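You operate a simulated robot arm through the tools that you are given. There is no shell and no other tool.

You are at the controls of a simulated robot arm. One attempt, no reset.

TASK
Test stop button 2 on the running line, then reset.
Fine: use the button box: start, push stop button 2 once, twist it free, reset; leave the line standing.

Only the result counts: the job must be done as asked and must still hold three seconds after the hand-in. Knocking over, shifting, dropping, spilling or breaking anything else fails it.

THE ROBOT
A 7-joint arm with a fingered hand, fixed in place. Base frame: the origin is on the floor under the middle of its stand, x ahead of it, y to its left, z up. Lengths are in cm, angles in rad, forces in N, time in s.
It reaches about 122.8 cm from its shoulder. Its first joint turns from -2.007 to 2.007 rad. Payload 5 kg.
Tool frame: the origin (TCP) lies between the finger pads and is the grasp point; the fingertips stand 3.2 cm ahead of it; z points along the fingers, y is the line along which they close. The gripper opens to 16 cm; its body begins 8.9 cm behind the TCP. The gripper is a hand of 4 fingers: y runs from the thumb to the fingers, the wrist lies at [0, 0, -26.7] in the tool frame, and closing takes about 1.5 s.
Orientation is that of the tool frame in the base frame, as [roll, pitch, yaw] about the fixed x, y, z axes, in that order (R = Rz(yaw) Ry(pitch) Rx(roll)). With the fingers straight down and closing along the base's y, the tool's x points along the base's -x, its y along +y and its z along -z.

THE INTERFACE
- The arm moves only by the tool move_arm. Its argument "commands" is one flat list of numbers, 7 for each row, row after row: the shift along the tool's x, y, z in cm, then the turn, a rotation vector about the tool's x, y, z in rad, then the gripper command, from -1 (fully open) to 1 (shut), values between in proportion. In form: [dx, dy, dz, wx, wy, wz, fingers, dx, dy, dz, wx, wy, wz, fingers, ...]. A call has 1 to 20 rows; each row shifts and turns the commanded pose from where the row before left it, along the tool's axes as they then stand. Rows are played at 5 a second. More than 5 cm and 0.15 rad between two rows, or a gripper value outside its range, and nothing of the call is played. Where a pose cannot be reached the arm comes as near as it can. A force on the tool above 70 N (or 10 N above the force at the start of the call, whichever is more), or a blocked arm, ends the call early, and 0.2 s more pass. The fingers move at their own pace (about 4.5 cm/s each) and stop on an object; they squeeze with about 26 N. The grip force told is the motor's: it shows also when the fingers shut on nothing. Time passes only in rows, and 0.2 s behind the last, so rows that do not move let the fingers close. It gives the time, the measured TCP pose, the force on the tool (base axes), the opening and the grip force at its end, in the units of the frame above (readings bear some noise), with the torque about the TCP (base axes, N m) and any sound that the robot's microphone picked up, and new pictures: "views" is both (left out), scene, wrist or none.
- Cameras (640 x 400 px; columns grow to the right, rows downward): "scene" is fixed at [5.03, 64.74, 179.07]; the picture's right is [0.20, -0.98, 0.00], its down [-0.61, -0.12, -0.78] and it looks along [0.77, 0.16, -0.62] (base axes); focal length 349 px, centre (320, 200). "wrist" rides on the gripper at [8, -0.4, -11.4] in the tool frame; the picture's right is [0.05, 1.00, 0.00], its down [-0.82, 0.04, -0.58] and it looks along [-0.58, 0.03, 0.82] (tool axes); focal length 265 px, centre (320, 200). There is no depth. A picture from a camera that has moved, and an enlarged one, comes with that camera's place and axes in the base frame and with its lens.
- lift_body(by): slides the trunk up (or, below 0, down) by that many cm; the arm rides with it, the base frame stays. It gives what a move gives, with no picture.
- hand_shape(shape): the hand has 4 fingers and takes this shape, open, in about a second: jaw (thumb against the fingers, like two jaws); tri (thumb and two fingers); tip (a fingertip pinch); poke (one finger out to press); point (the index stretched); flat (the hand flat); cup (the hand cupped); fist (a fist). The gripper value then closes the fingers along that shape, each until it touches; the sizes above hold for jaw. It gives what a move gives, with no picture.
- close_up(camera, box): a new picture of the part [left, top, right, bottom] of that camera's present view, enlarged. The clock stands still meanwhile.
- sign_off(): hands the job in; it is judged then, once.

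Places have to be worked out from the pictures, the camera data and where the tool is seen. Open the gripper and draw the arm clear of the work before you hand the job in, unless the task says otherwise.

The tools are called after "Emit:" as name(argument=value, ...) on one line, values as JSON. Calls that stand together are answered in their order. move_arm: Moves the arm, as the interface text tells. Its arguments: {"type":"object","properties":{"commands":{"type":"array"},"views":{"type":"string","enum":["both","scene","wrist","none"]}},"required":["commands"]} The other tools are called the same way: lift_body (by) moves the trunk up or down; hand_shape (shape) gives the hand a shape; close_up (camera, box) takes an enlarged picture of a part of a camera's view; sign_off () hands the job in.

At the start:

```text
t: 0.0
ee_pos: [48.27, 51.85, 155.83]
tool_rot: [3.141, 0.0, -3.141]
contact_force: [0.1, 0.4, -0.8]
moment: [0.0, 0.0, 0.0]
opening: 16.01
gripper_force: 0.1
shape: jaw
trunk travel left (down, up): [-85.0, 14.0]
```

scene: 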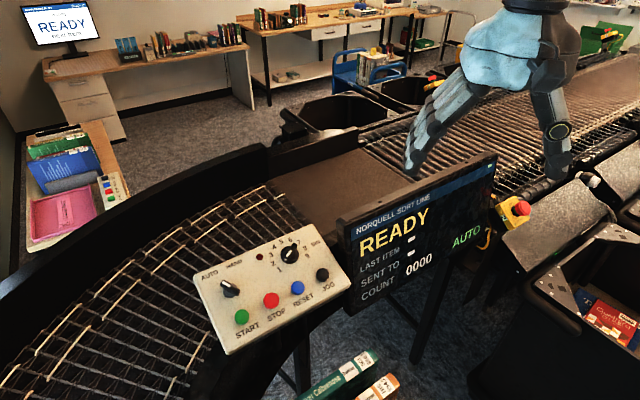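
wrist: 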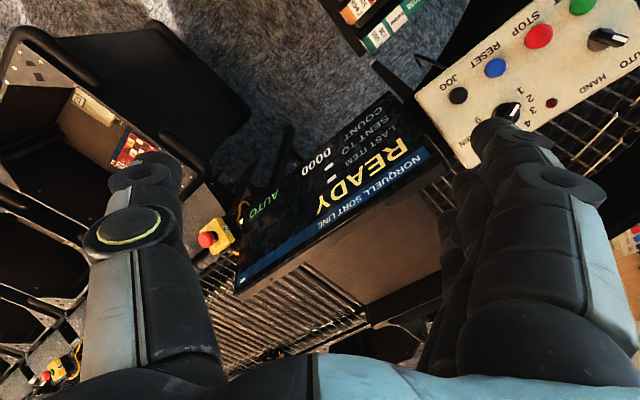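

The line shows READY/AUTO, with a button box at lower centre and yellow emergency stops along the line. I'll take enlarged pictures to identify the button box and the stop buttons' numbers.

Emit:
close_up(camera="scene", box=[190, 220, 350, 360])

Emit:
close_up(camera="scene", box=[460, 170, 560, 270])

Emit:
close_up(camera="scene", box=[330, 20, 480, 120])

Emit:
close_up(camera="scene", box=[540, 0, 640, 80])

Emit:
close_up(camera="wrist", box=[0, 180, 260, 400])

Emit:
close_up(camera="scene", box=[20, 110, 140, 240])

```text
2.86 times, centred on (270, 290) of scene
camera zoom: at [5.03, 64.74, 179.07], right [0.2, -0.98, 0.0], down [-0.61, -0.12, -0.78], along [0.77, 0.16, -0.62], focal length 996 px, centre (463, -57)
```

zoom: 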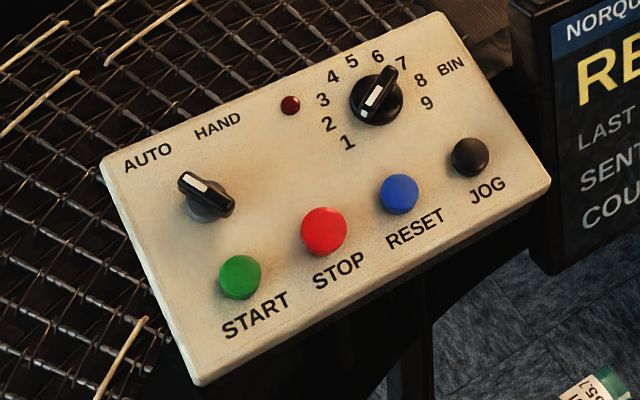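

```text
4.00 times, centred on (510, 220) of scene
camera zoom: at [5.03, 64.74, 179.07], right [0.2, -0.98, 0.0], down [-0.61, -0.12, -0.78], along [0.77, 0.16, -0.62], focal length 1395 px, centre (-440, 120)
```

zoom: 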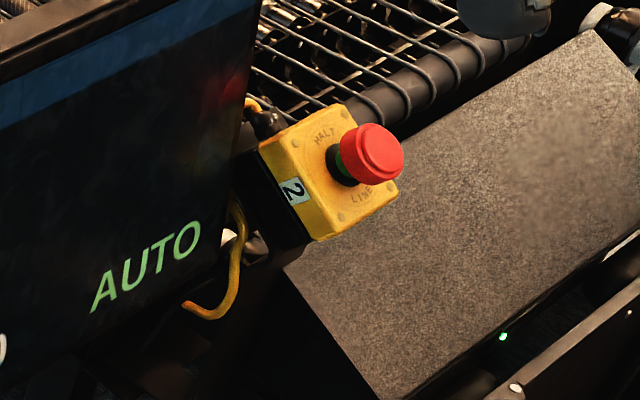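

```text
4.00 times, centred on (405, 70) of scene
camera zoom: at [5.03, 64.74, 179.07], right [0.2, -0.98, 0.0], down [-0.61, -0.12, -0.78], along [0.77, 0.16, -0.62], focal length 1395 px, centre (-20, 720)
```

zoom: 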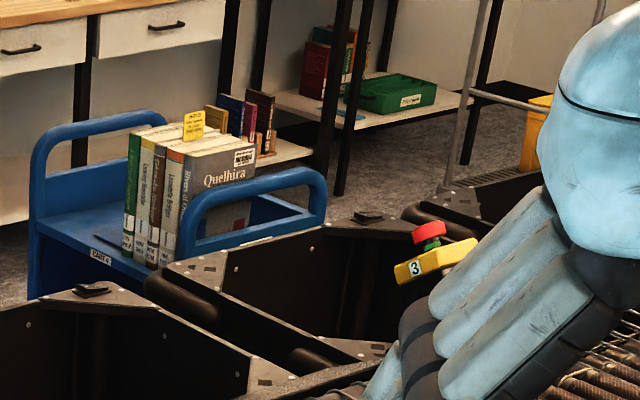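

```text
5.00 times, centred on (590, 40) of scene
camera zoom: at [5.03, 64.74, 179.07], right [0.2, -0.98, 0.0], down [-0.61, -0.12, -0.78], along [0.77, 0.16, -0.62], focal length 1744 px, centre (-1030, 1000)
```

zoom: 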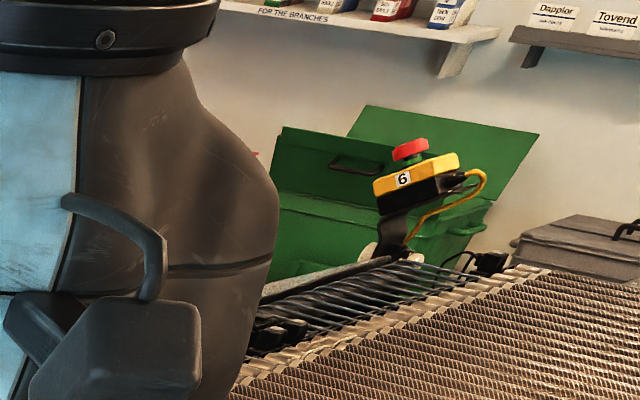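

```text
1.82 times, centred on (130, 290) of wrist
camera zoom: at [40.31, 51.41, 167.17], right [-0.05, 1.0, 0.0], down [0.82, 0.04, 0.58], along [0.58, 0.03, -0.82], focal length 483 px, centre (666, 36)
```

zoom: 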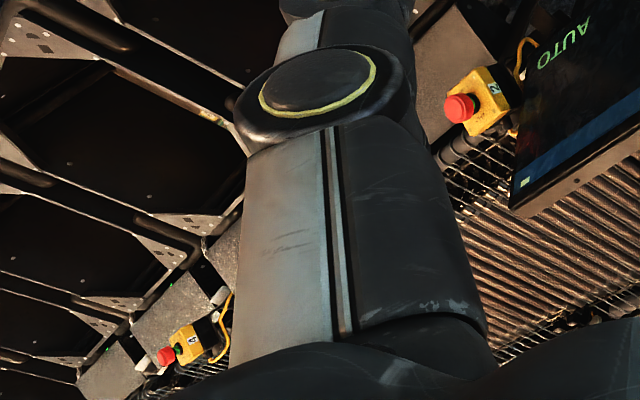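

```text
3.08 times, centred on (80, 175) of scene
camera zoom: at [5.03, 64.74, 179.07], right [0.2, -0.98, 0.0], down [-0.61, -0.12, -0.78], along [0.77, 0.16, -0.62], focal length 1073 px, centre (1058, 277)
```

zoom: 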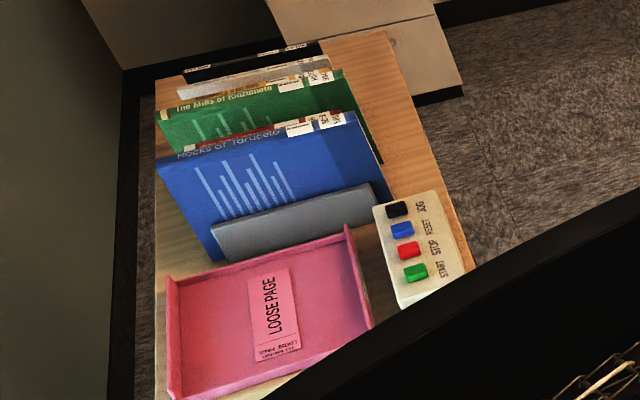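

The box reads AUTO, with START near (38, 86, 123.5), RESET near (46, 78, 124) and stop 2's red head near (89.5, 24.7, 117). I'll put the hand in the poke shape where it is, in free air, to see which finger stands out.

Emit:
hand_shape(shape="poke")

Emit:
move_arm(commands=[0, 0, 0, 0, 0, 0, -1, 0, 0, 0, 0, 0, 0, -1], views="both")

```text
t: 0.9
ee_pos: [48.27, 51.88, 155.9]
tool_rot: [3.141, 0.001, -3.139]
contact_force: [-1.0, 0.1, 0.5]
moment: [0.01, 0.01, 0.0]
opening: 0.0
gripper_force: 0.0
shape: poke
trunk travel left (down, up): [-85.0, 14.0]
```

```text
t: 1.5
ee_pos: [48.37, 51.9, 155.81]
tool_rot: [-3.141, -0.001, -3.141]
contact_force: [-0.2, 0.0, 0.1]
moment: [0.0, 0.0, -0.02]
opening: 0.01
gripper_force: 0.1
shape: poke
trunk travel left (down, up): [-85.0, 14.0]
camera wrist: at [40.31, 51.4, 167.17], right [-0.05, 1.0, 0.0], down [0.82, 0.04, 0.58], along [0.58, 0.03, -0.82], focal length 265 px, centre (320, 200)
```

scene: 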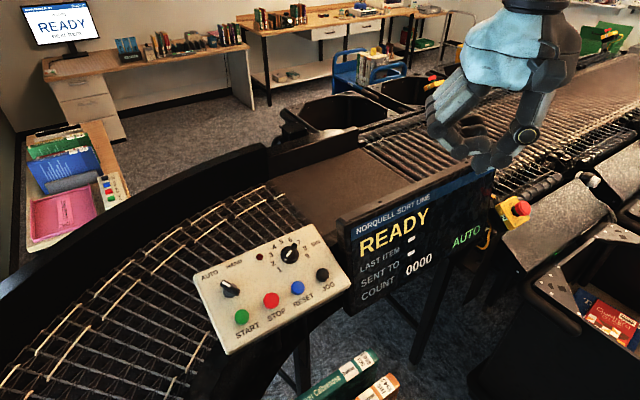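
wrist: 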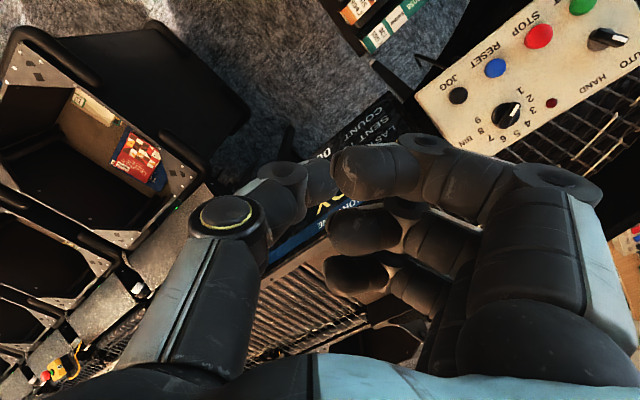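

The hand shows bent fingers with thumb close. I'll look closely at the hand from the scene camera.

Emit:
close_up(camera="scene", box=[420, 60, 580, 180])

Emit:
close_up(camera="wrist", box=[180, 110, 520, 330])

```text
3.33 times, centred on (500, 120) of scene
camera zoom: at [5.03, 64.74, 179.07], right [0.2, -0.98, 0.0], down [-0.61, -0.12, -0.78], along [0.77, 0.16, -0.62], focal length 1163 px, centre (-280, 467)
```

zoom: 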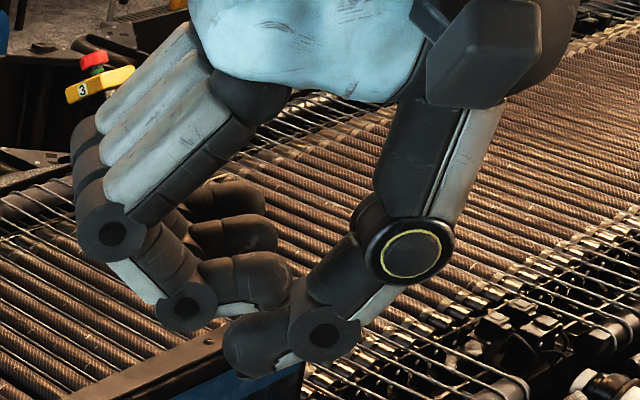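

```text
1.82 times, centred on (350, 220) of wrist
camera zoom: at [40.31, 51.4, 167.17], right [-0.05, 1.0, 0.0], down [0.82, 0.04, 0.58], along [0.58, 0.03, -0.82], focal length 483 px, centre (266, 164)
```

zoom: 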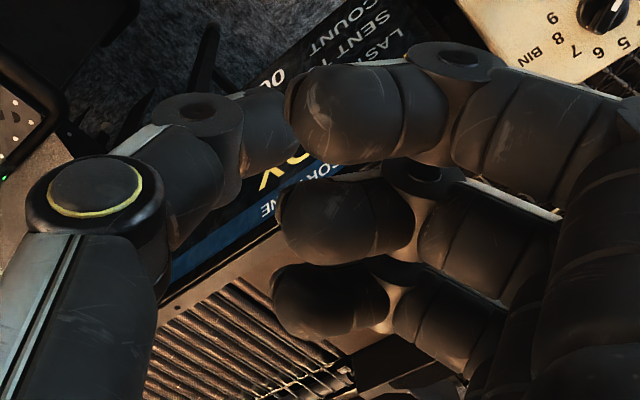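

Poke curls the fingers over the thumb and offers no straight tip. I'll try the point shape, with the index stretched.

Emit:
hand_shape(shape="point")

Emit:
move_arm(commands=[0, 0, 0, 0, 0, 0, -1, 0, 0, 0, 0, 0, 0, -1], views="both")

Emit:
close_up(camera="scene", box=[380, 40, 580, 200])

```text
t: 2.4
ee_pos: [48.22, 51.87, 155.88]
tool_rot: [3.141, 0.0, 3.141]
contact_force: [-0.5, 1.1, 0.3]
moment: [-0.01, -0.03, 0.02]
opening: 15.23
gripper_force: 0.1
shape: point
trunk travel left (down, up): [-85.0, 14.0]
```

```text
t: 3.0
ee_pos: [48.32, 51.84, 155.94]
tool_rot: [3.141, 0.001, 3.14]
contact_force: [0.6, -0.5, 0.4]
moment: [0.02, 0.0, 0.0]
opening: 15.2
gripper_force: 0.0
shape: point
trunk travel left (down, up): [-85.0, 14.0]
camera wrist: at [40.31, 51.4, 167.17], right [-0.05, 1.0, 0.0], down [0.82, 0.04, 0.58], along [0.58, 0.03, -0.82], focal length 265 px, centre (320, 200)
```

scene: 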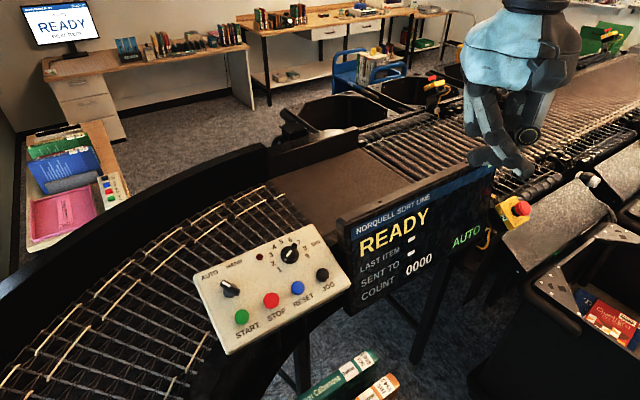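
wrist: 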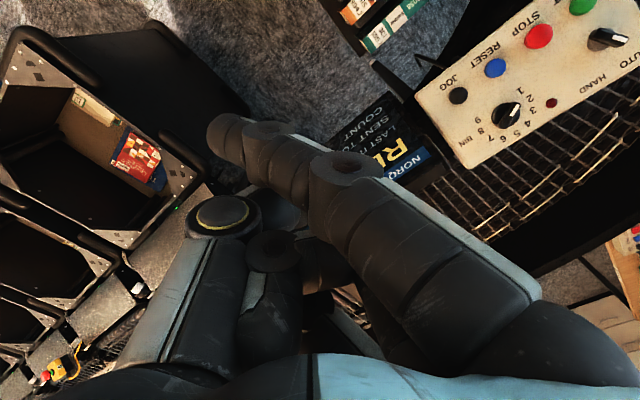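

```text
2.50 times, centred on (480, 120) of scene
camera zoom: at [5.03, 64.74, 179.07], right [0.2, -0.98, 0.0], down [-0.61, -0.12, -0.78], along [0.77, 0.16, -0.62], focal length 872 px, centre (-80, 400)
```

zoom: 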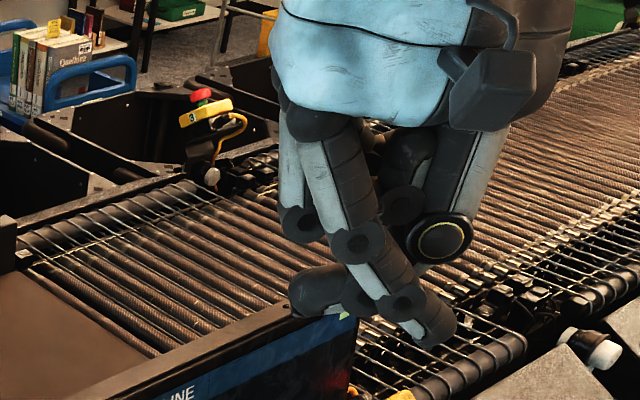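

The stretched index leans across the palm, its tip roughly at tool (+3.3, -4.8, 0). I'll check whether the tip shape, closed, gives a cleaner pressing point.

Emit:
hand_shape(shape="tip")

Emit:
move_arm(commands=[0, 0, 0, 0, 0, 0, 1, 0, 0, 0, 0, 0, 0, 1, 0, 0, 0, 0, 0, 0, 1, 0, 0, 0, 0, 0, 0, 1, 0, 0, 0, 0, 0, 0, 1, 0, 0, 0, 0, 0, 0, 1, 0, 0, 0, 0, 0, 0, 1, 0, 0, 0, 0, 0, 0, 1], views="both")

Emit:
close_up(camera="scene", box=[380, 40, 580, 200])

```text
t: 3.9
ee_pos: [48.32, 51.82, 155.91]
tool_rot: [-3.141, -0.001, 3.141]
contact_force: [0.2, -0.1, -0.7]
moment: [-0.02, 0.01, -0.02]
opening: 16.0
gripper_force: 0.1
shape: tip
trunk travel left (down, up): [-85.0, 14.0]
```

```text
t: 5.7
ee_pos: [48.22, 51.89, 155.88]
tool_rot: [-3.141, 0.0, 3.142]
contact_force: [0.1, 0.3, 0.0]
moment: [0.02, -0.01, 0.0]
opening: 0.0
gripper_force: 0.1
shape: tip
trunk travel left (down, up): [-85.0, 14.0]
camera wrist: at [40.31, 51.4, 167.17], right [-0.05, 1.0, 0.0], down [0.82, 0.04, 0.58], along [0.58, 0.03, -0.82], focal length 265 px, centre (320, 200)
```

scene: 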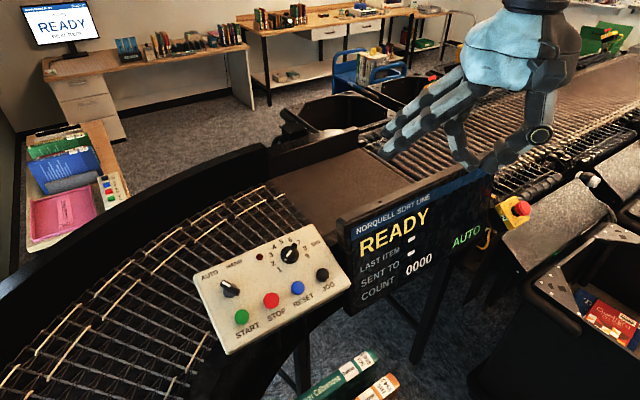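
wrist: 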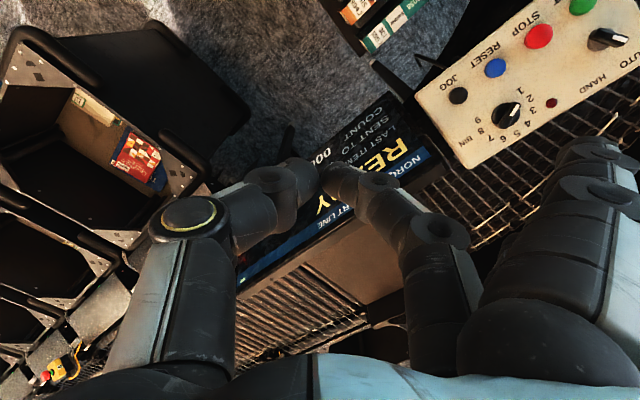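

```text
2.50 times, centred on (480, 120) of scene
camera zoom: at [5.03, 64.74, 179.07], right [0.2, -0.98, 0.0], down [-0.61, -0.12, -0.78], along [0.77, 0.16, -0.62], focal length 872 px, centre (-80, 400)
```

zoom: 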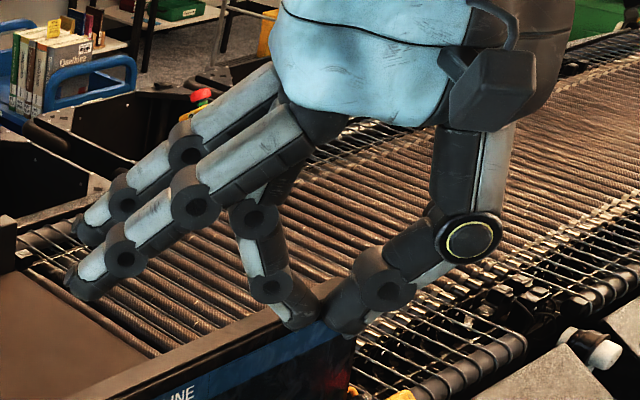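

The closed tip pinch gives a usable pressing point near the TCP axis with the other fingers held away. I'll turn the hand to face the tilted panel (fingers' closing line up the panel) while still high in free air.

Emit:
move_arm(commands=[0, 0, 0, 0, 0, 0.1327, 1, 0, 0, 0, 0, 0, 0.1327, 1, 0, 0, 0, 0, 0, 0.1327, 1, 0, 0, 0, 0, 0, 0.1327, 1, 0, 0, 0, 0, 0, 0.1327, 1, 0, 0, 0, 0, 0, 0.1327, 1, 0, 0, 0, -0.1267, 0, 0, 1, 0, 0, 0, -0.1267, 0, 0, 1, 0, 0, 0, -0.1267, 0, 0, 1], views="both")

```text
t: 7.7
ee_pos: [48.27, 51.51, 155.91]
tool_rot: [2.758, -0.001, 2.347]
contact_force: [-0.3, 0.2, 1.2]
moment: [0.05, -0.02, 0.02]
opening: 0.0
gripper_force: 25.7
shape: tip
trunk travel left (down, up): [-85.0, 14.0]
camera wrist: at [39.24, 54.12, 166.33], right [0.63, 0.68, 0.37], down [0.44, -0.71, 0.55], along [0.64, -0.18, -0.75], focal length 265 px, centre (320, 200)
```

scene: 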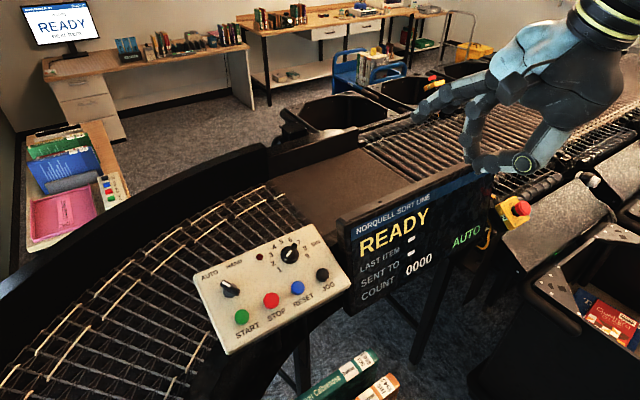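
wrist: 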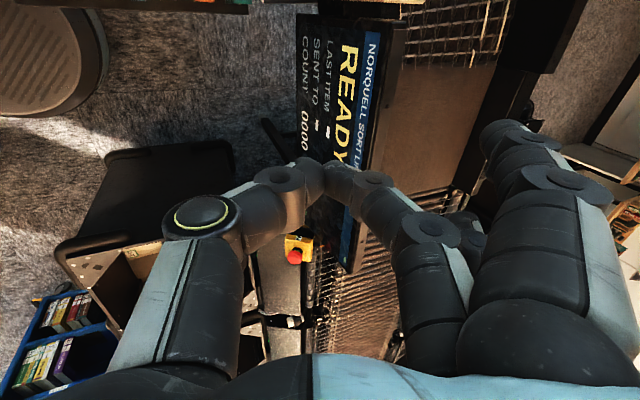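

The hand now points along the panel's normal and all is clear. I'll travel to a standoff about 7 cm off the START button.

Emit:
move_arm(commands=[2.67, 0.285, 2.19, 0, 0, 0, 1, 2.67, 0.285, 2.19, 0, 0, 0, 1, 2.67, 0.285, 2.19, 0, 0, 0, 1, 2.67, 0.285, 2.19, 0, 0, 0, 1, 2.67, 0.285, 2.19, 0, 0, 0, 1, 2.67, 0.285, 2.19, 0, 0, 0, 1, 2.67, 0.285, 2.19, 0, 0, 0, 1, 2.67, 0.285, 2.19, 0, 0, 0, 1, 2.67, 0.285, 2.19, 0, 0, 0, 1, 2.67, 0.285, 2.19, 0, 0, 0, 1, 2.67, 0.285, 2.19, 0, 0, 0, 1, 2.67, 0.285, 2.19, 0, 0, 0, 1], views="both")

Emit:
close_up(camera="scene", box=[160, 180, 360, 360])

```text
t: 10.3
ee_pos: [34.96, 84.12, 132.71]
tool_rot: [2.762, 0.004, 2.344]
contact_force: [-0.3, 0.3, 0.3]
moment: [-0.02, 0.02, -0.01]
opening: 0.0
gripper_force: 25.8
shape: tip
trunk travel left (down, up): [-85.0, 14.0]
camera wrist: at [26.09, 86.51, 143.06], right [0.63, 0.69, 0.37], down [0.45, -0.7, 0.55], along [0.64, -0.18, -0.75], focal length 265 px, centre (320, 200)
```

scene: 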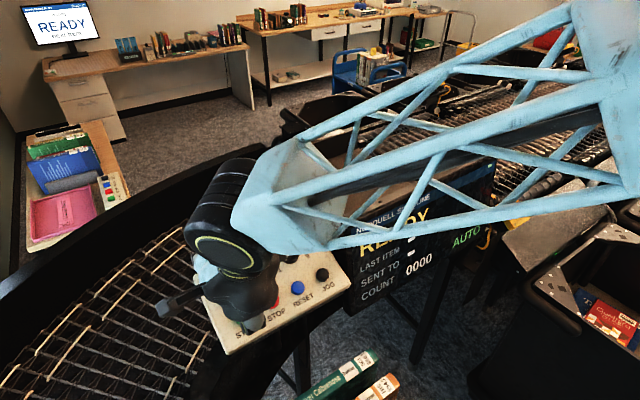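
wrist: 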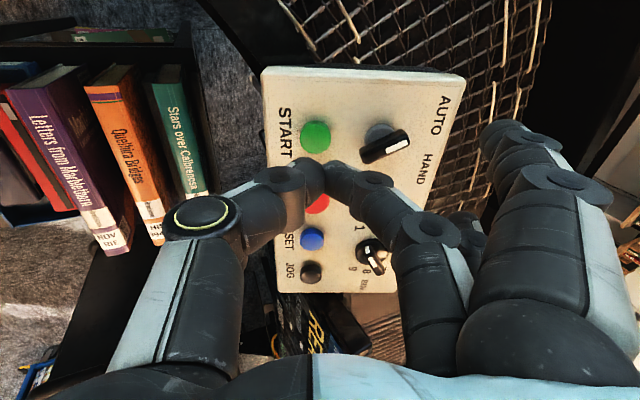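

```text
2.22 times, centred on (260, 270) of scene
camera zoom: at [5.03, 64.74, 179.07], right [0.2, -0.98, 0.0], down [-0.61, -0.12, -0.78], along [0.77, 0.16, -0.62], focal length 775 px, centre (453, 44)
```

zoom: 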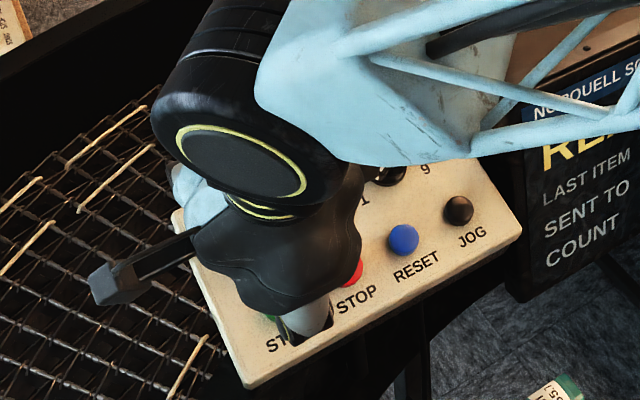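

START sits at about tool (-0.5, -0.3, 9.8), and the pinch tip is about at (0, 0.2, 3.2). I'll centre sideways and approach 4 cm, then check alignment.

Emit:
move_arm(commands=[-0.25, -0.2, 1, 0, 0, 0, 1, -0.25, -0.2, 1, 0, 0, 0, 1, 0, 0, 1, 0, 0, 0, 1, 0, 0, 1, 0, 0, 0, 1], views="both")

Emit:
close_up(camera="wrist", box=[240, 80, 420, 200])

Emit:
close_up(camera="scene", box=[200, 260, 320, 350])

```text
t: 11.3
ee_pos: [36.29, 84.27, 128.78]
tool_rot: [2.764, -0.001, 2.346]
contact_force: [-0.1, 0.1, 0.2]
moment: [0.02, 0.0, -0.01]
opening: 0.01
gripper_force: 25.9
shape: tip
trunk travel left (down, up): [-85.0, 14.0]
camera wrist: at [27.31, 86.69, 139.15], right [0.63, 0.69, 0.37], down [0.45, -0.7, 0.55], along [0.64, -0.18, -0.75], focal length 265 px, centre (320, 200)
```

scene: 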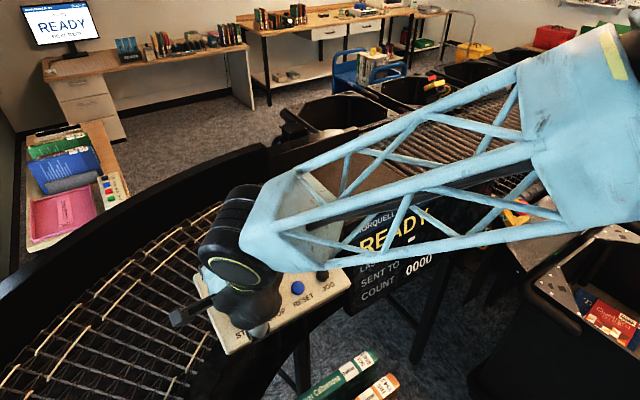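
wrist: 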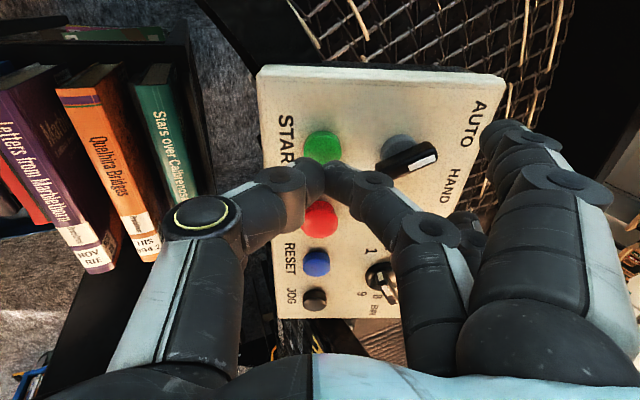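

```text
3.33 times, centred on (330, 140) of wrist
camera zoom: at [27.31, 86.69, 139.15], right [0.63, 0.69, 0.37], down [0.45, -0.7, 0.55], along [0.64, -0.18, -0.75], focal length 885 px, centre (287, 400)
```

zoom: 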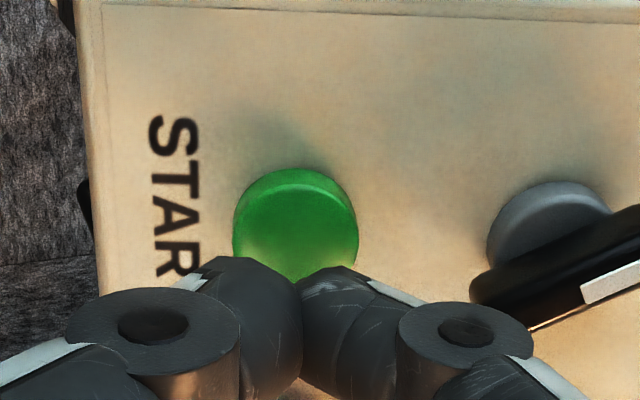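

```text
4.44 times, centred on (260, 305) of scene
camera zoom: at [5.03, 64.74, 179.07], right [0.2, -0.98, 0.0], down [-0.61, -0.12, -0.78], along [0.77, 0.16, -0.62], focal length 1550 px, centre (587, -267)
```

zoom: 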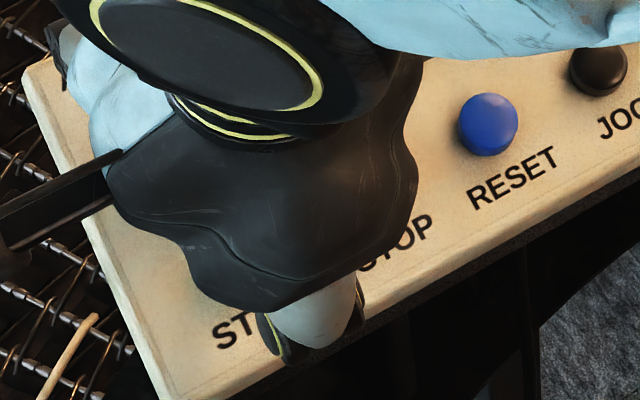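

The pinch tip is centred over START, about 2.6 cm away. I'll come down to just touching and watch the force.

Emit:
move_arm(commands=[0.1, 0, 0.8, 0, 0, 0, 1, 0, 0, 0.8, 0, 0, 0, 1, 0, 0, 0.4, 0, 0, 0, 1, 0, 0, 0.3, 0, 0, 0, 1, 0, 0, 0.2, 0, 0, 0, 1], views="both")

Emit:
close_up(camera="wrist", box=[240, 80, 420, 200])

```text
t: 12.5
ee_pos: [36.72, 84.74, 126.85]
tool_rot: [2.758, -0.002, 2.346]
contact_force: [-6.3, -8.6, 26.1]
moment: [-0.02, 0.03, 0.01]
opening: 0.01
gripper_force: 25.7
shape: tip
trunk travel left (down, up): [-85.0, 14.0]
heard: click
camera wrist: at [27.78, 87.21, 137.27], right [0.63, 0.68, 0.37], down [0.44, -0.71, 0.55], along [0.64, -0.18, -0.75], focal length 265 px, centre (320, 200)
```

scene: 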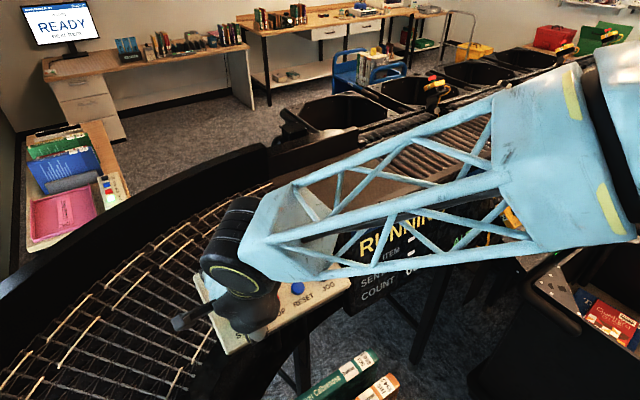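
wrist: 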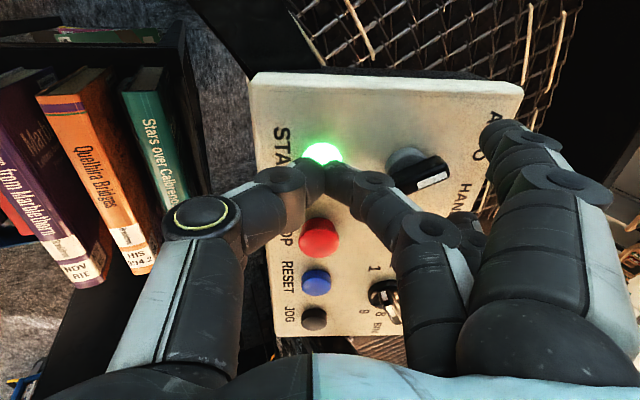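

```text
3.33 times, centred on (330, 140) of wrist
camera zoom: at [27.78, 87.21, 137.27], right [0.63, 0.68, 0.37], down [0.44, -0.71, 0.55], along [0.64, -0.18, -0.75], focal length 885 px, centre (287, 400)
```

zoom: 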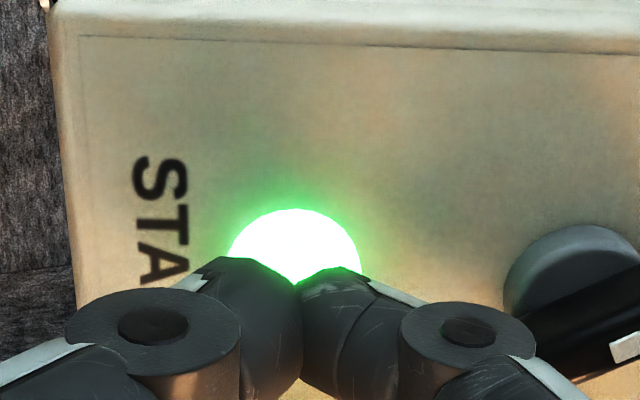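

START is lit and the display says RUNNING with a click heard. I'll withdraw along the panel normal and check the display.

Emit:
move_arm(commands=[0, 0, -1, 0, 0, 0, 1, 0, 0, -2, 0, 0, 0, 1, 0, 0, -3, 0, 0, 0, 1, 0, 0, -3, 0, 0, 0, 1, 0, 0, -3, 0, 0, 0, 1, 0, 0, -3, 0, 0, 0, 1, 0, 0, -3, 0, 0, 0, 1, 0, 0, -3, 0, 0, 0, 1], views="both")

Emit:
close_up(camera="scene", box=[320, 150, 500, 300])

```text
t: 14.3
ee_pos: [31.29, 79.4, 146.3]
tool_rot: [2.763, -0.001, 2.344]
contact_force: [-0.2, 0.3, 0.3]
moment: [0.02, -0.01, 0.01]
opening: 0.0
gripper_force: 26.2
shape: tip
trunk travel left (down, up): [-85.0, 14.0]
camera wrist: at [22.37, 81.89, 156.6], right [0.63, 0.69, 0.37], down [0.45, -0.7, 0.55], along [0.64, -0.18, -0.75], focal length 265 px, centre (320, 200)
```

scene: 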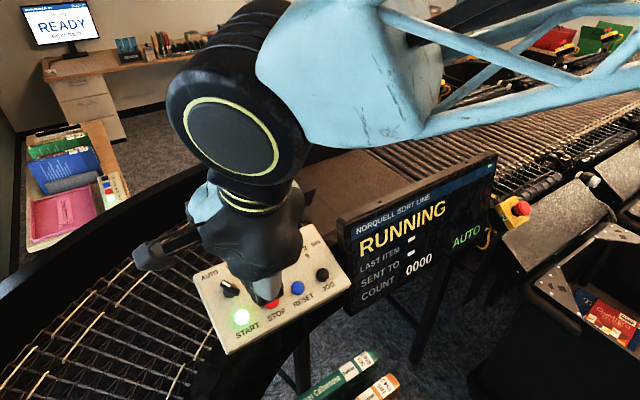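
wrist: 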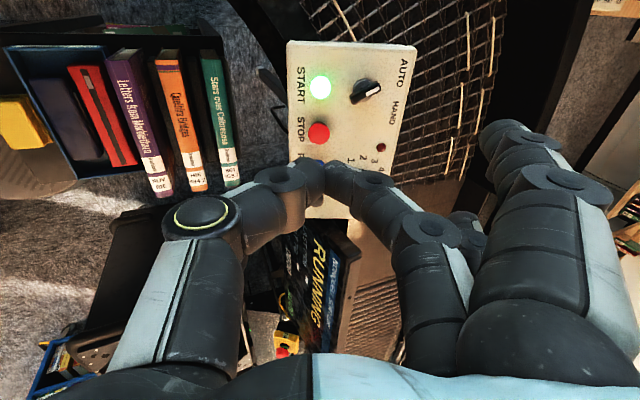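

```text
2.67 times, centred on (410, 225) of scene
camera zoom: at [5.03, 64.74, 179.07], right [0.2, -0.98, 0.0], down [-0.61, -0.12, -0.78], along [0.77, 0.16, -0.62], focal length 930 px, centre (80, 133)
```

zoom: 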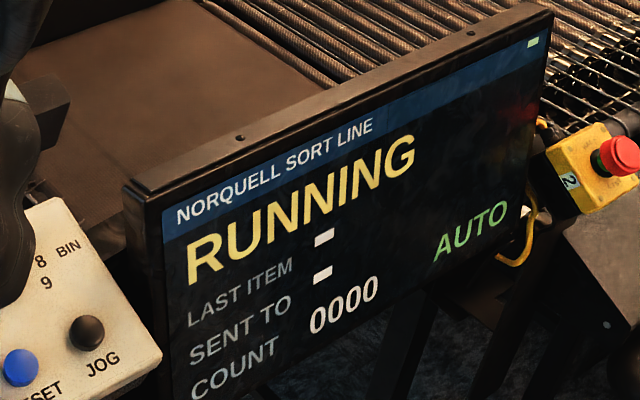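

The line runs. Now I need stop 2's exact pose, so I'll enlarge it in both views.

Emit:
close_up(camera="scene", box=[480, 185, 544, 225])

Emit:
close_up(camera="wrist", box=[240, 310, 320, 360])

```text
10.00 times, centred on (512, 205) of scene
camera zoom: at [5.03, 64.74, 179.07], right [0.2, -0.98, 0.0], down [-0.61, -0.12, -0.78], along [0.77, 0.16, -0.62], focal length 3488 px, centre (-1600, 150)
```

zoom: 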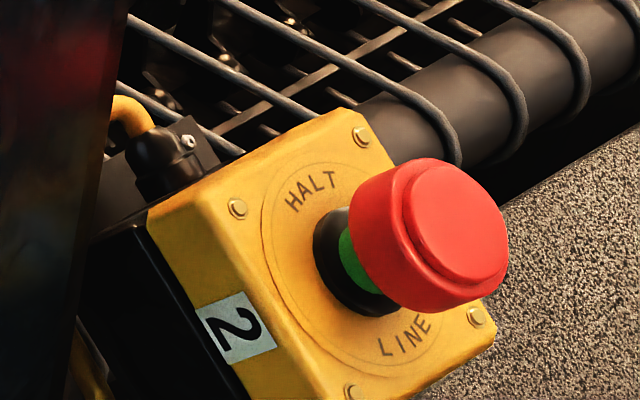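

```text
8.00 times, centred on (280, 335) of wrist
camera zoom: at [22.37, 81.89, 156.6], right [0.63, 0.69, 0.37], down [0.45, -0.7, 0.55], along [0.64, -0.18, -0.75], focal length 2123 px, centre (640, -880)
```

zoom: 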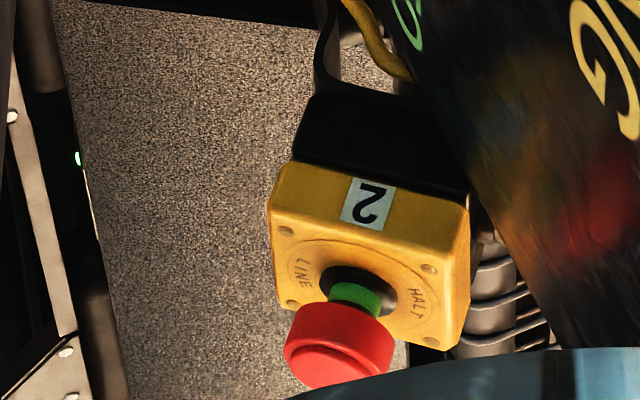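

Triangulating stop 2's corner screws puts its face centre at about (91.1, 25.0, 114.2), normal about (-0.43, -0.42, 0.80), with the head top about 3.5 cm out. I need to see how close the monitor's right end is before approaching.

Emit:
close_up(camera="wrist", box=[250, 210, 410, 310])

Emit:
close_up(camera="wrist", box=[260, 270, 388, 350])

Emit:
close_up(camera="scene", box=[430, 120, 590, 220])

```text
4.00 times, centred on (330, 260) of wrist
camera zoom: at [22.37, 81.89, 156.6], right [0.63, 0.69, 0.37], down [0.45, -0.7, 0.55], along [0.64, -0.18, -0.75], focal length 1062 px, centre (280, -40)
```

zoom: 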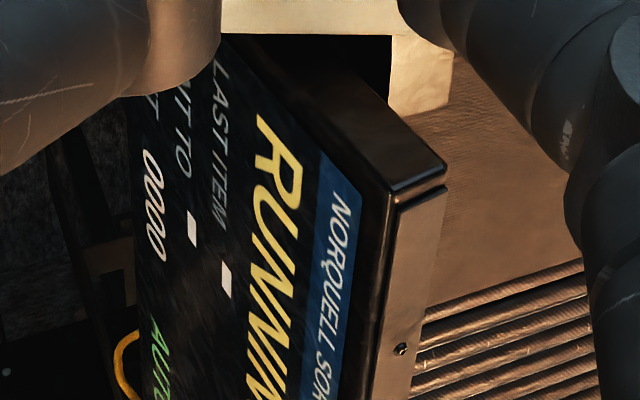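

```text
5.00 times, centred on (324, 310) of wrist
camera zoom: at [22.37, 81.89, 156.6], right [0.63, 0.69, 0.37], down [0.45, -0.7, 0.55], along [0.64, -0.18, -0.75], focal length 1327 px, centre (300, -350)
```

zoom: 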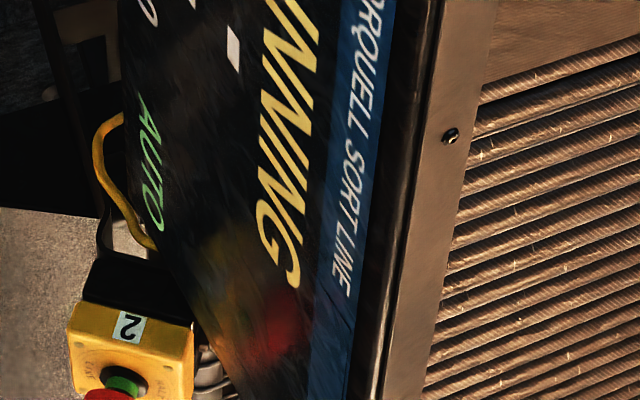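

```text
4.00 times, centred on (510, 170) of scene
camera zoom: at [5.03, 64.74, 179.07], right [0.2, -0.98, 0.0], down [-0.61, -0.12, -0.78], along [0.77, 0.16, -0.62], focal length 1395 px, centre (-440, 320)
```

zoom: 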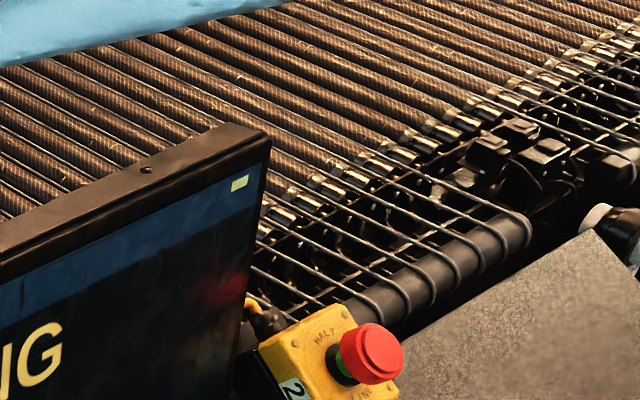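

The monitor's right end lies about 7 cm to the side of stop 2 and behind it, so an approach along the stop's normal is clear. I'll travel high across toward a point 30 cm out on that normal, in two legs.

Emit:
move_arm(commands=[-4.04, -0.766, 0.0, 0, 0, 0, 1, -4.04, -0.766, 0.0, 0, 0, 0, 1, -4.04, -0.766, 0.0, 0, 0, 0, 1, -4.04, -0.766, 0.0, 0, 0, 0, 1, -4.04, -0.766, 0.0, 0, 0, 0, 1, -4.04, -0.766, 0.0, 0, 0, 0, 1, -4.04, -0.766, 0.0, 0, 0, 0, 1, -4.04, -0.766, 0.0, 0, 0, 0, 1, -4.04, -0.766, 0.0, 0, 0, 0, 1, -4.04, -0.766, 0.0, 0, 0, 0, 1], views="both")

```text
t: 16.5
ee_pos: [54.5, 45.29, 143.2]
tool_rot: [2.761, 0.0, 2.346]
contact_force: [0.0, -0.1, 0.8]
moment: [0.04, 0.0, -0.04]
opening: 0.0
gripper_force: 26.1
shape: tip
trunk travel left (down, up): [-85.0, 14.0]
camera wrist: at [45.65, 47.78, 153.54], right [0.63, 0.69, 0.37], down [0.45, -0.7, 0.55], along [0.64, -0.18, -0.75], focal length 265 px, centre (320, 200)
```

scene: 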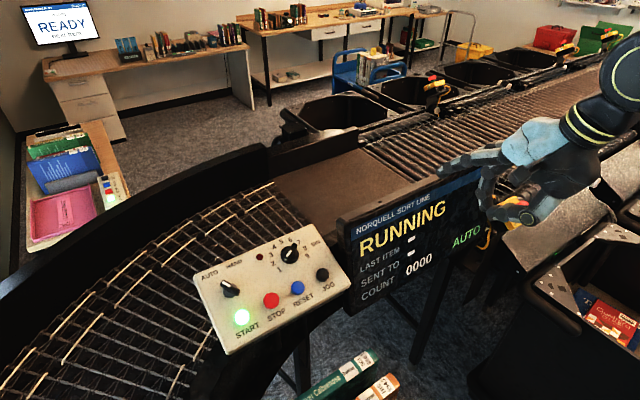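
wrist: 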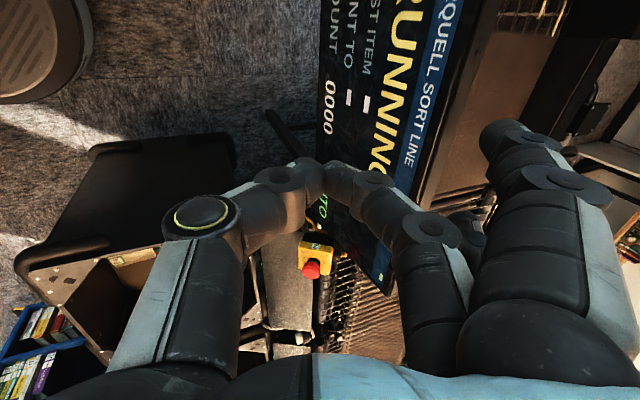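

Clear so far, line still RUNNING. I'll finish the traverse and add the extra tilt so the tool axis matches stop 2's normal.

Emit:
move_arm(commands=[-4.01, -0.747, 0.24, 0, 0, 0, 1, -4.01, -0.747, 0.24, 0, 0, 0, 1, -4.01, -0.747, 0.24, 0, 0, 0, 1, -4.01, -0.747, 0.24, 0, 0, 0, 1, -4.01, -0.747, 0.24, 0, 0, 0, 1, -4.01, -0.747, 0.24, 0, 0, 0, 1, -4.01, -0.747, 0.24, 0, 0, 0, 1, -4.01, -0.747, 0.24, 0, 0, 0, 1, -4.01, -0.747, 0.24, 0, 0, 0, 1, -4.01, -0.747, 0.24, 0, 0, 0, 1, 0, 0, 0, -0.133, 0, 0, 1, 0, 0, 0, -0.133, 0, 0, 1], views="both")

Emit:
close_up(camera="wrist", box=[260, 100, 420, 200])

```text
t: 19.1
ee_pos: [78.25, 12.47, 138.16]
tool_rot: [2.494, -0.001, 2.345]
contact_force: [-0.2, 0.1, -0.9]
moment: [0.03, 0.06, 0.03]
opening: 0.0
gripper_force: 25.7
shape: tip
trunk travel left (down, up): [-85.0, 14.0]
camera wrist: at [67.52, 13.03, 146.92], right [0.53, 0.59, 0.6], down [0.35, -0.8, 0.49], along [0.77, -0.05, -0.63], focal length 265 px, centre (320, 200)
```

scene: 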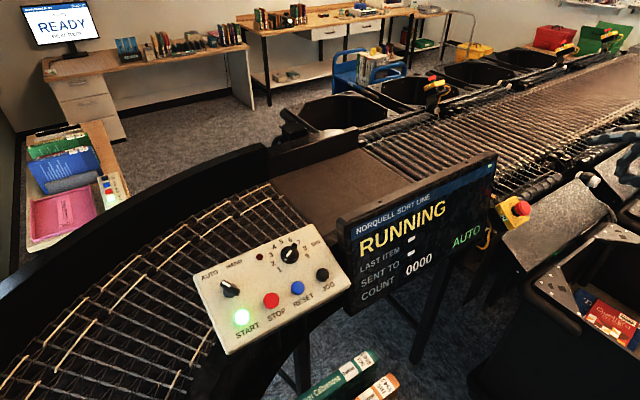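
wrist: 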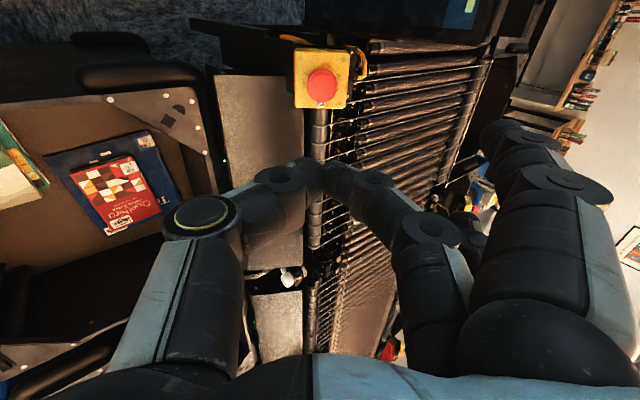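

```text
4.00 times, centred on (340, 150) of wrist
camera zoom: at [67.52, 13.03, 146.92], right [0.53, 0.59, 0.6], down [0.35, -0.8, 0.49], along [0.77, -0.05, -0.63], focal length 1062 px, centre (240, 400)
```

zoom: 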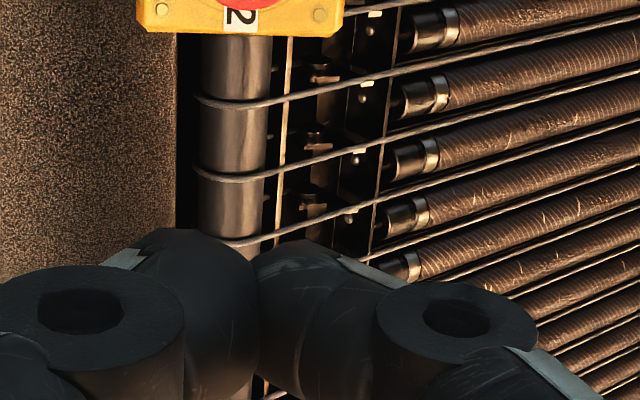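

Stop 2 appears at wrist pixel (321, 80), as predicted. I'll enlarge it to read its markings and check alignment.

Emit:
close_up(camera="wrist", box=[280, 30, 376, 120])

Emit:
close_up(camera="scene", box=[480, 185, 544, 225])

```text
4.44 times, centred on (328, 75) of wrist
camera zoom: at [67.52, 13.03, 146.92], right [0.53, 0.59, 0.6], down [0.35, -0.8, 0.49], along [0.77, -0.05, -0.63], focal length 1180 px, centre (284, 756)
```

zoom: 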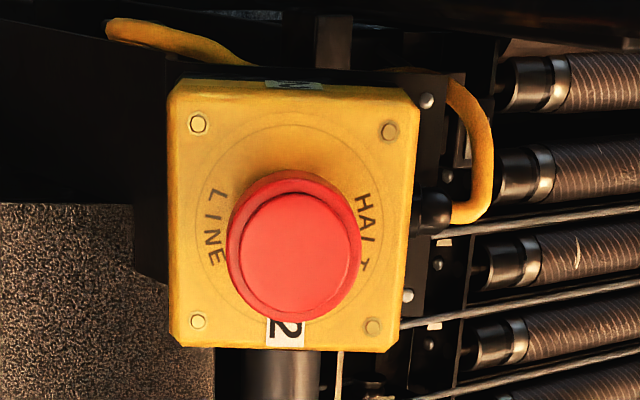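

```text
10.00 times, centred on (512, 205) of scene
camera zoom: at [5.03, 64.74, 179.07], right [0.2, -0.98, 0.0], down [-0.61, -0.12, -0.78], along [0.77, 0.16, -0.62], focal length 3488 px, centre (-1600, 150)
```

zoom: 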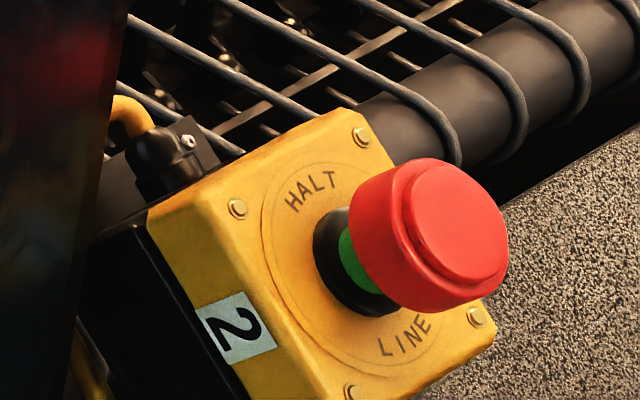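

The picture shows stop 2's face nearly square to the tool axis (about 0.05 rad off), head top about at tool (-0.1, 0.5, 26.5). I'll correct the tilt and offset and approach 17 cm.

Emit:
move_arm(commands=[-0.3, 1.6, 0, 0.05, 0, 0, 1, 0, 0, 3, 0, 0, 0, 1, 0, 0, 3, 0, 0, 0, 1, 0, 0, 3, 0, 0, 0, 1, 0, 0, 3, 0, 0, 0, 1, 0, 0, 3, 0, 0, 0, 1, 0, 0, 2, 0, 0, 0, 1], views="both")

Emit:
close_up(camera="wrist", box=[240, 80, 400, 180])

Emit:
close_up(camera="scene", box=[440, 130, 600, 250])

```text
t: 20.7
ee_pos: [86.12, 20.09, 125.11]
tool_rot: [2.546, -0.001, 2.345]
contact_force: [0.0, 0.1, -0.8]
moment: [-0.01, 0.01, -0.01]
opening: 0.0
gripper_force: 26.0
shape: tip
trunk travel left (down, up): [-85.0, 14.0]
camera wrist: at [75.73, 21.13, 134.08], right [0.55, 0.62, 0.56], down [0.36, -0.79, 0.5], along [0.75, -0.07, -0.66], focal length 265 px, centre (320, 200)
```

scene: 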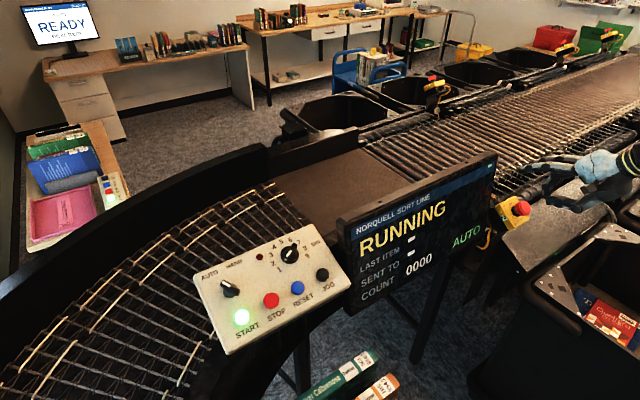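
wrist: 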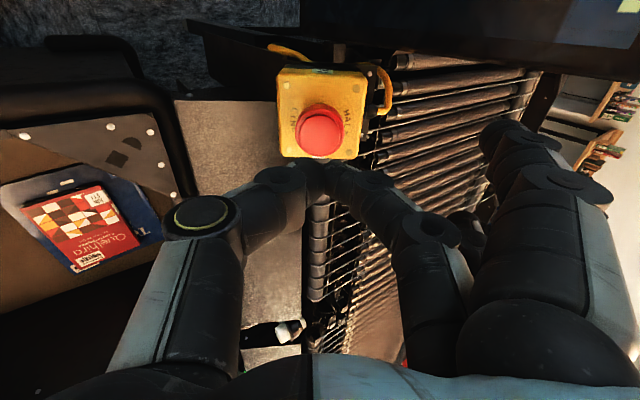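

```text
4.00 times, centred on (320, 130) of wrist
camera zoom: at [75.73, 21.13, 134.08], right [0.55, 0.62, 0.56], down [0.36, -0.79, 0.5], along [0.75, -0.07, -0.66], focal length 1062 px, centre (320, 480)
```

zoom: 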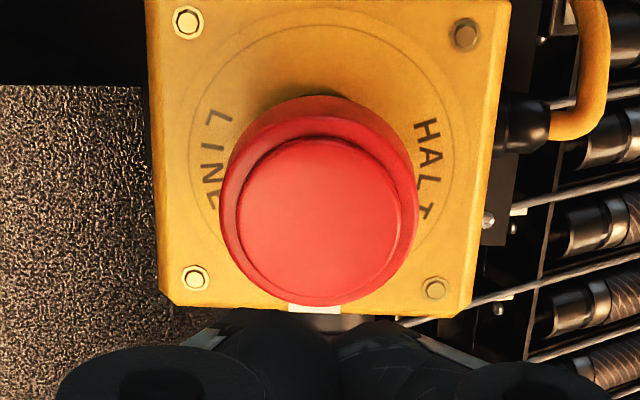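

```text
3.33 times, centred on (520, 190) of scene
camera zoom: at [5.03, 64.74, 179.07], right [0.2, -0.98, 0.0], down [-0.61, -0.12, -0.78], along [0.77, 0.16, -0.62], focal length 1163 px, centre (-347, 233)
```

zoom: 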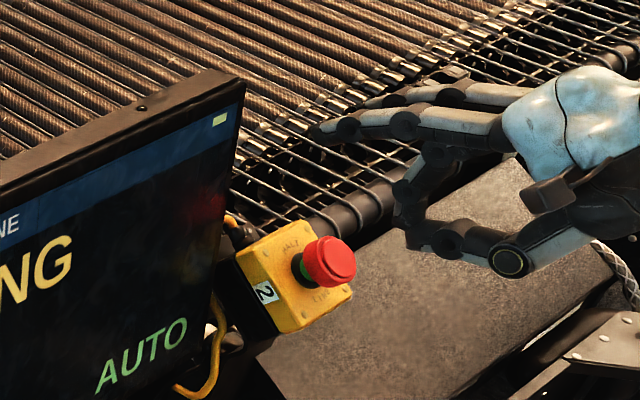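

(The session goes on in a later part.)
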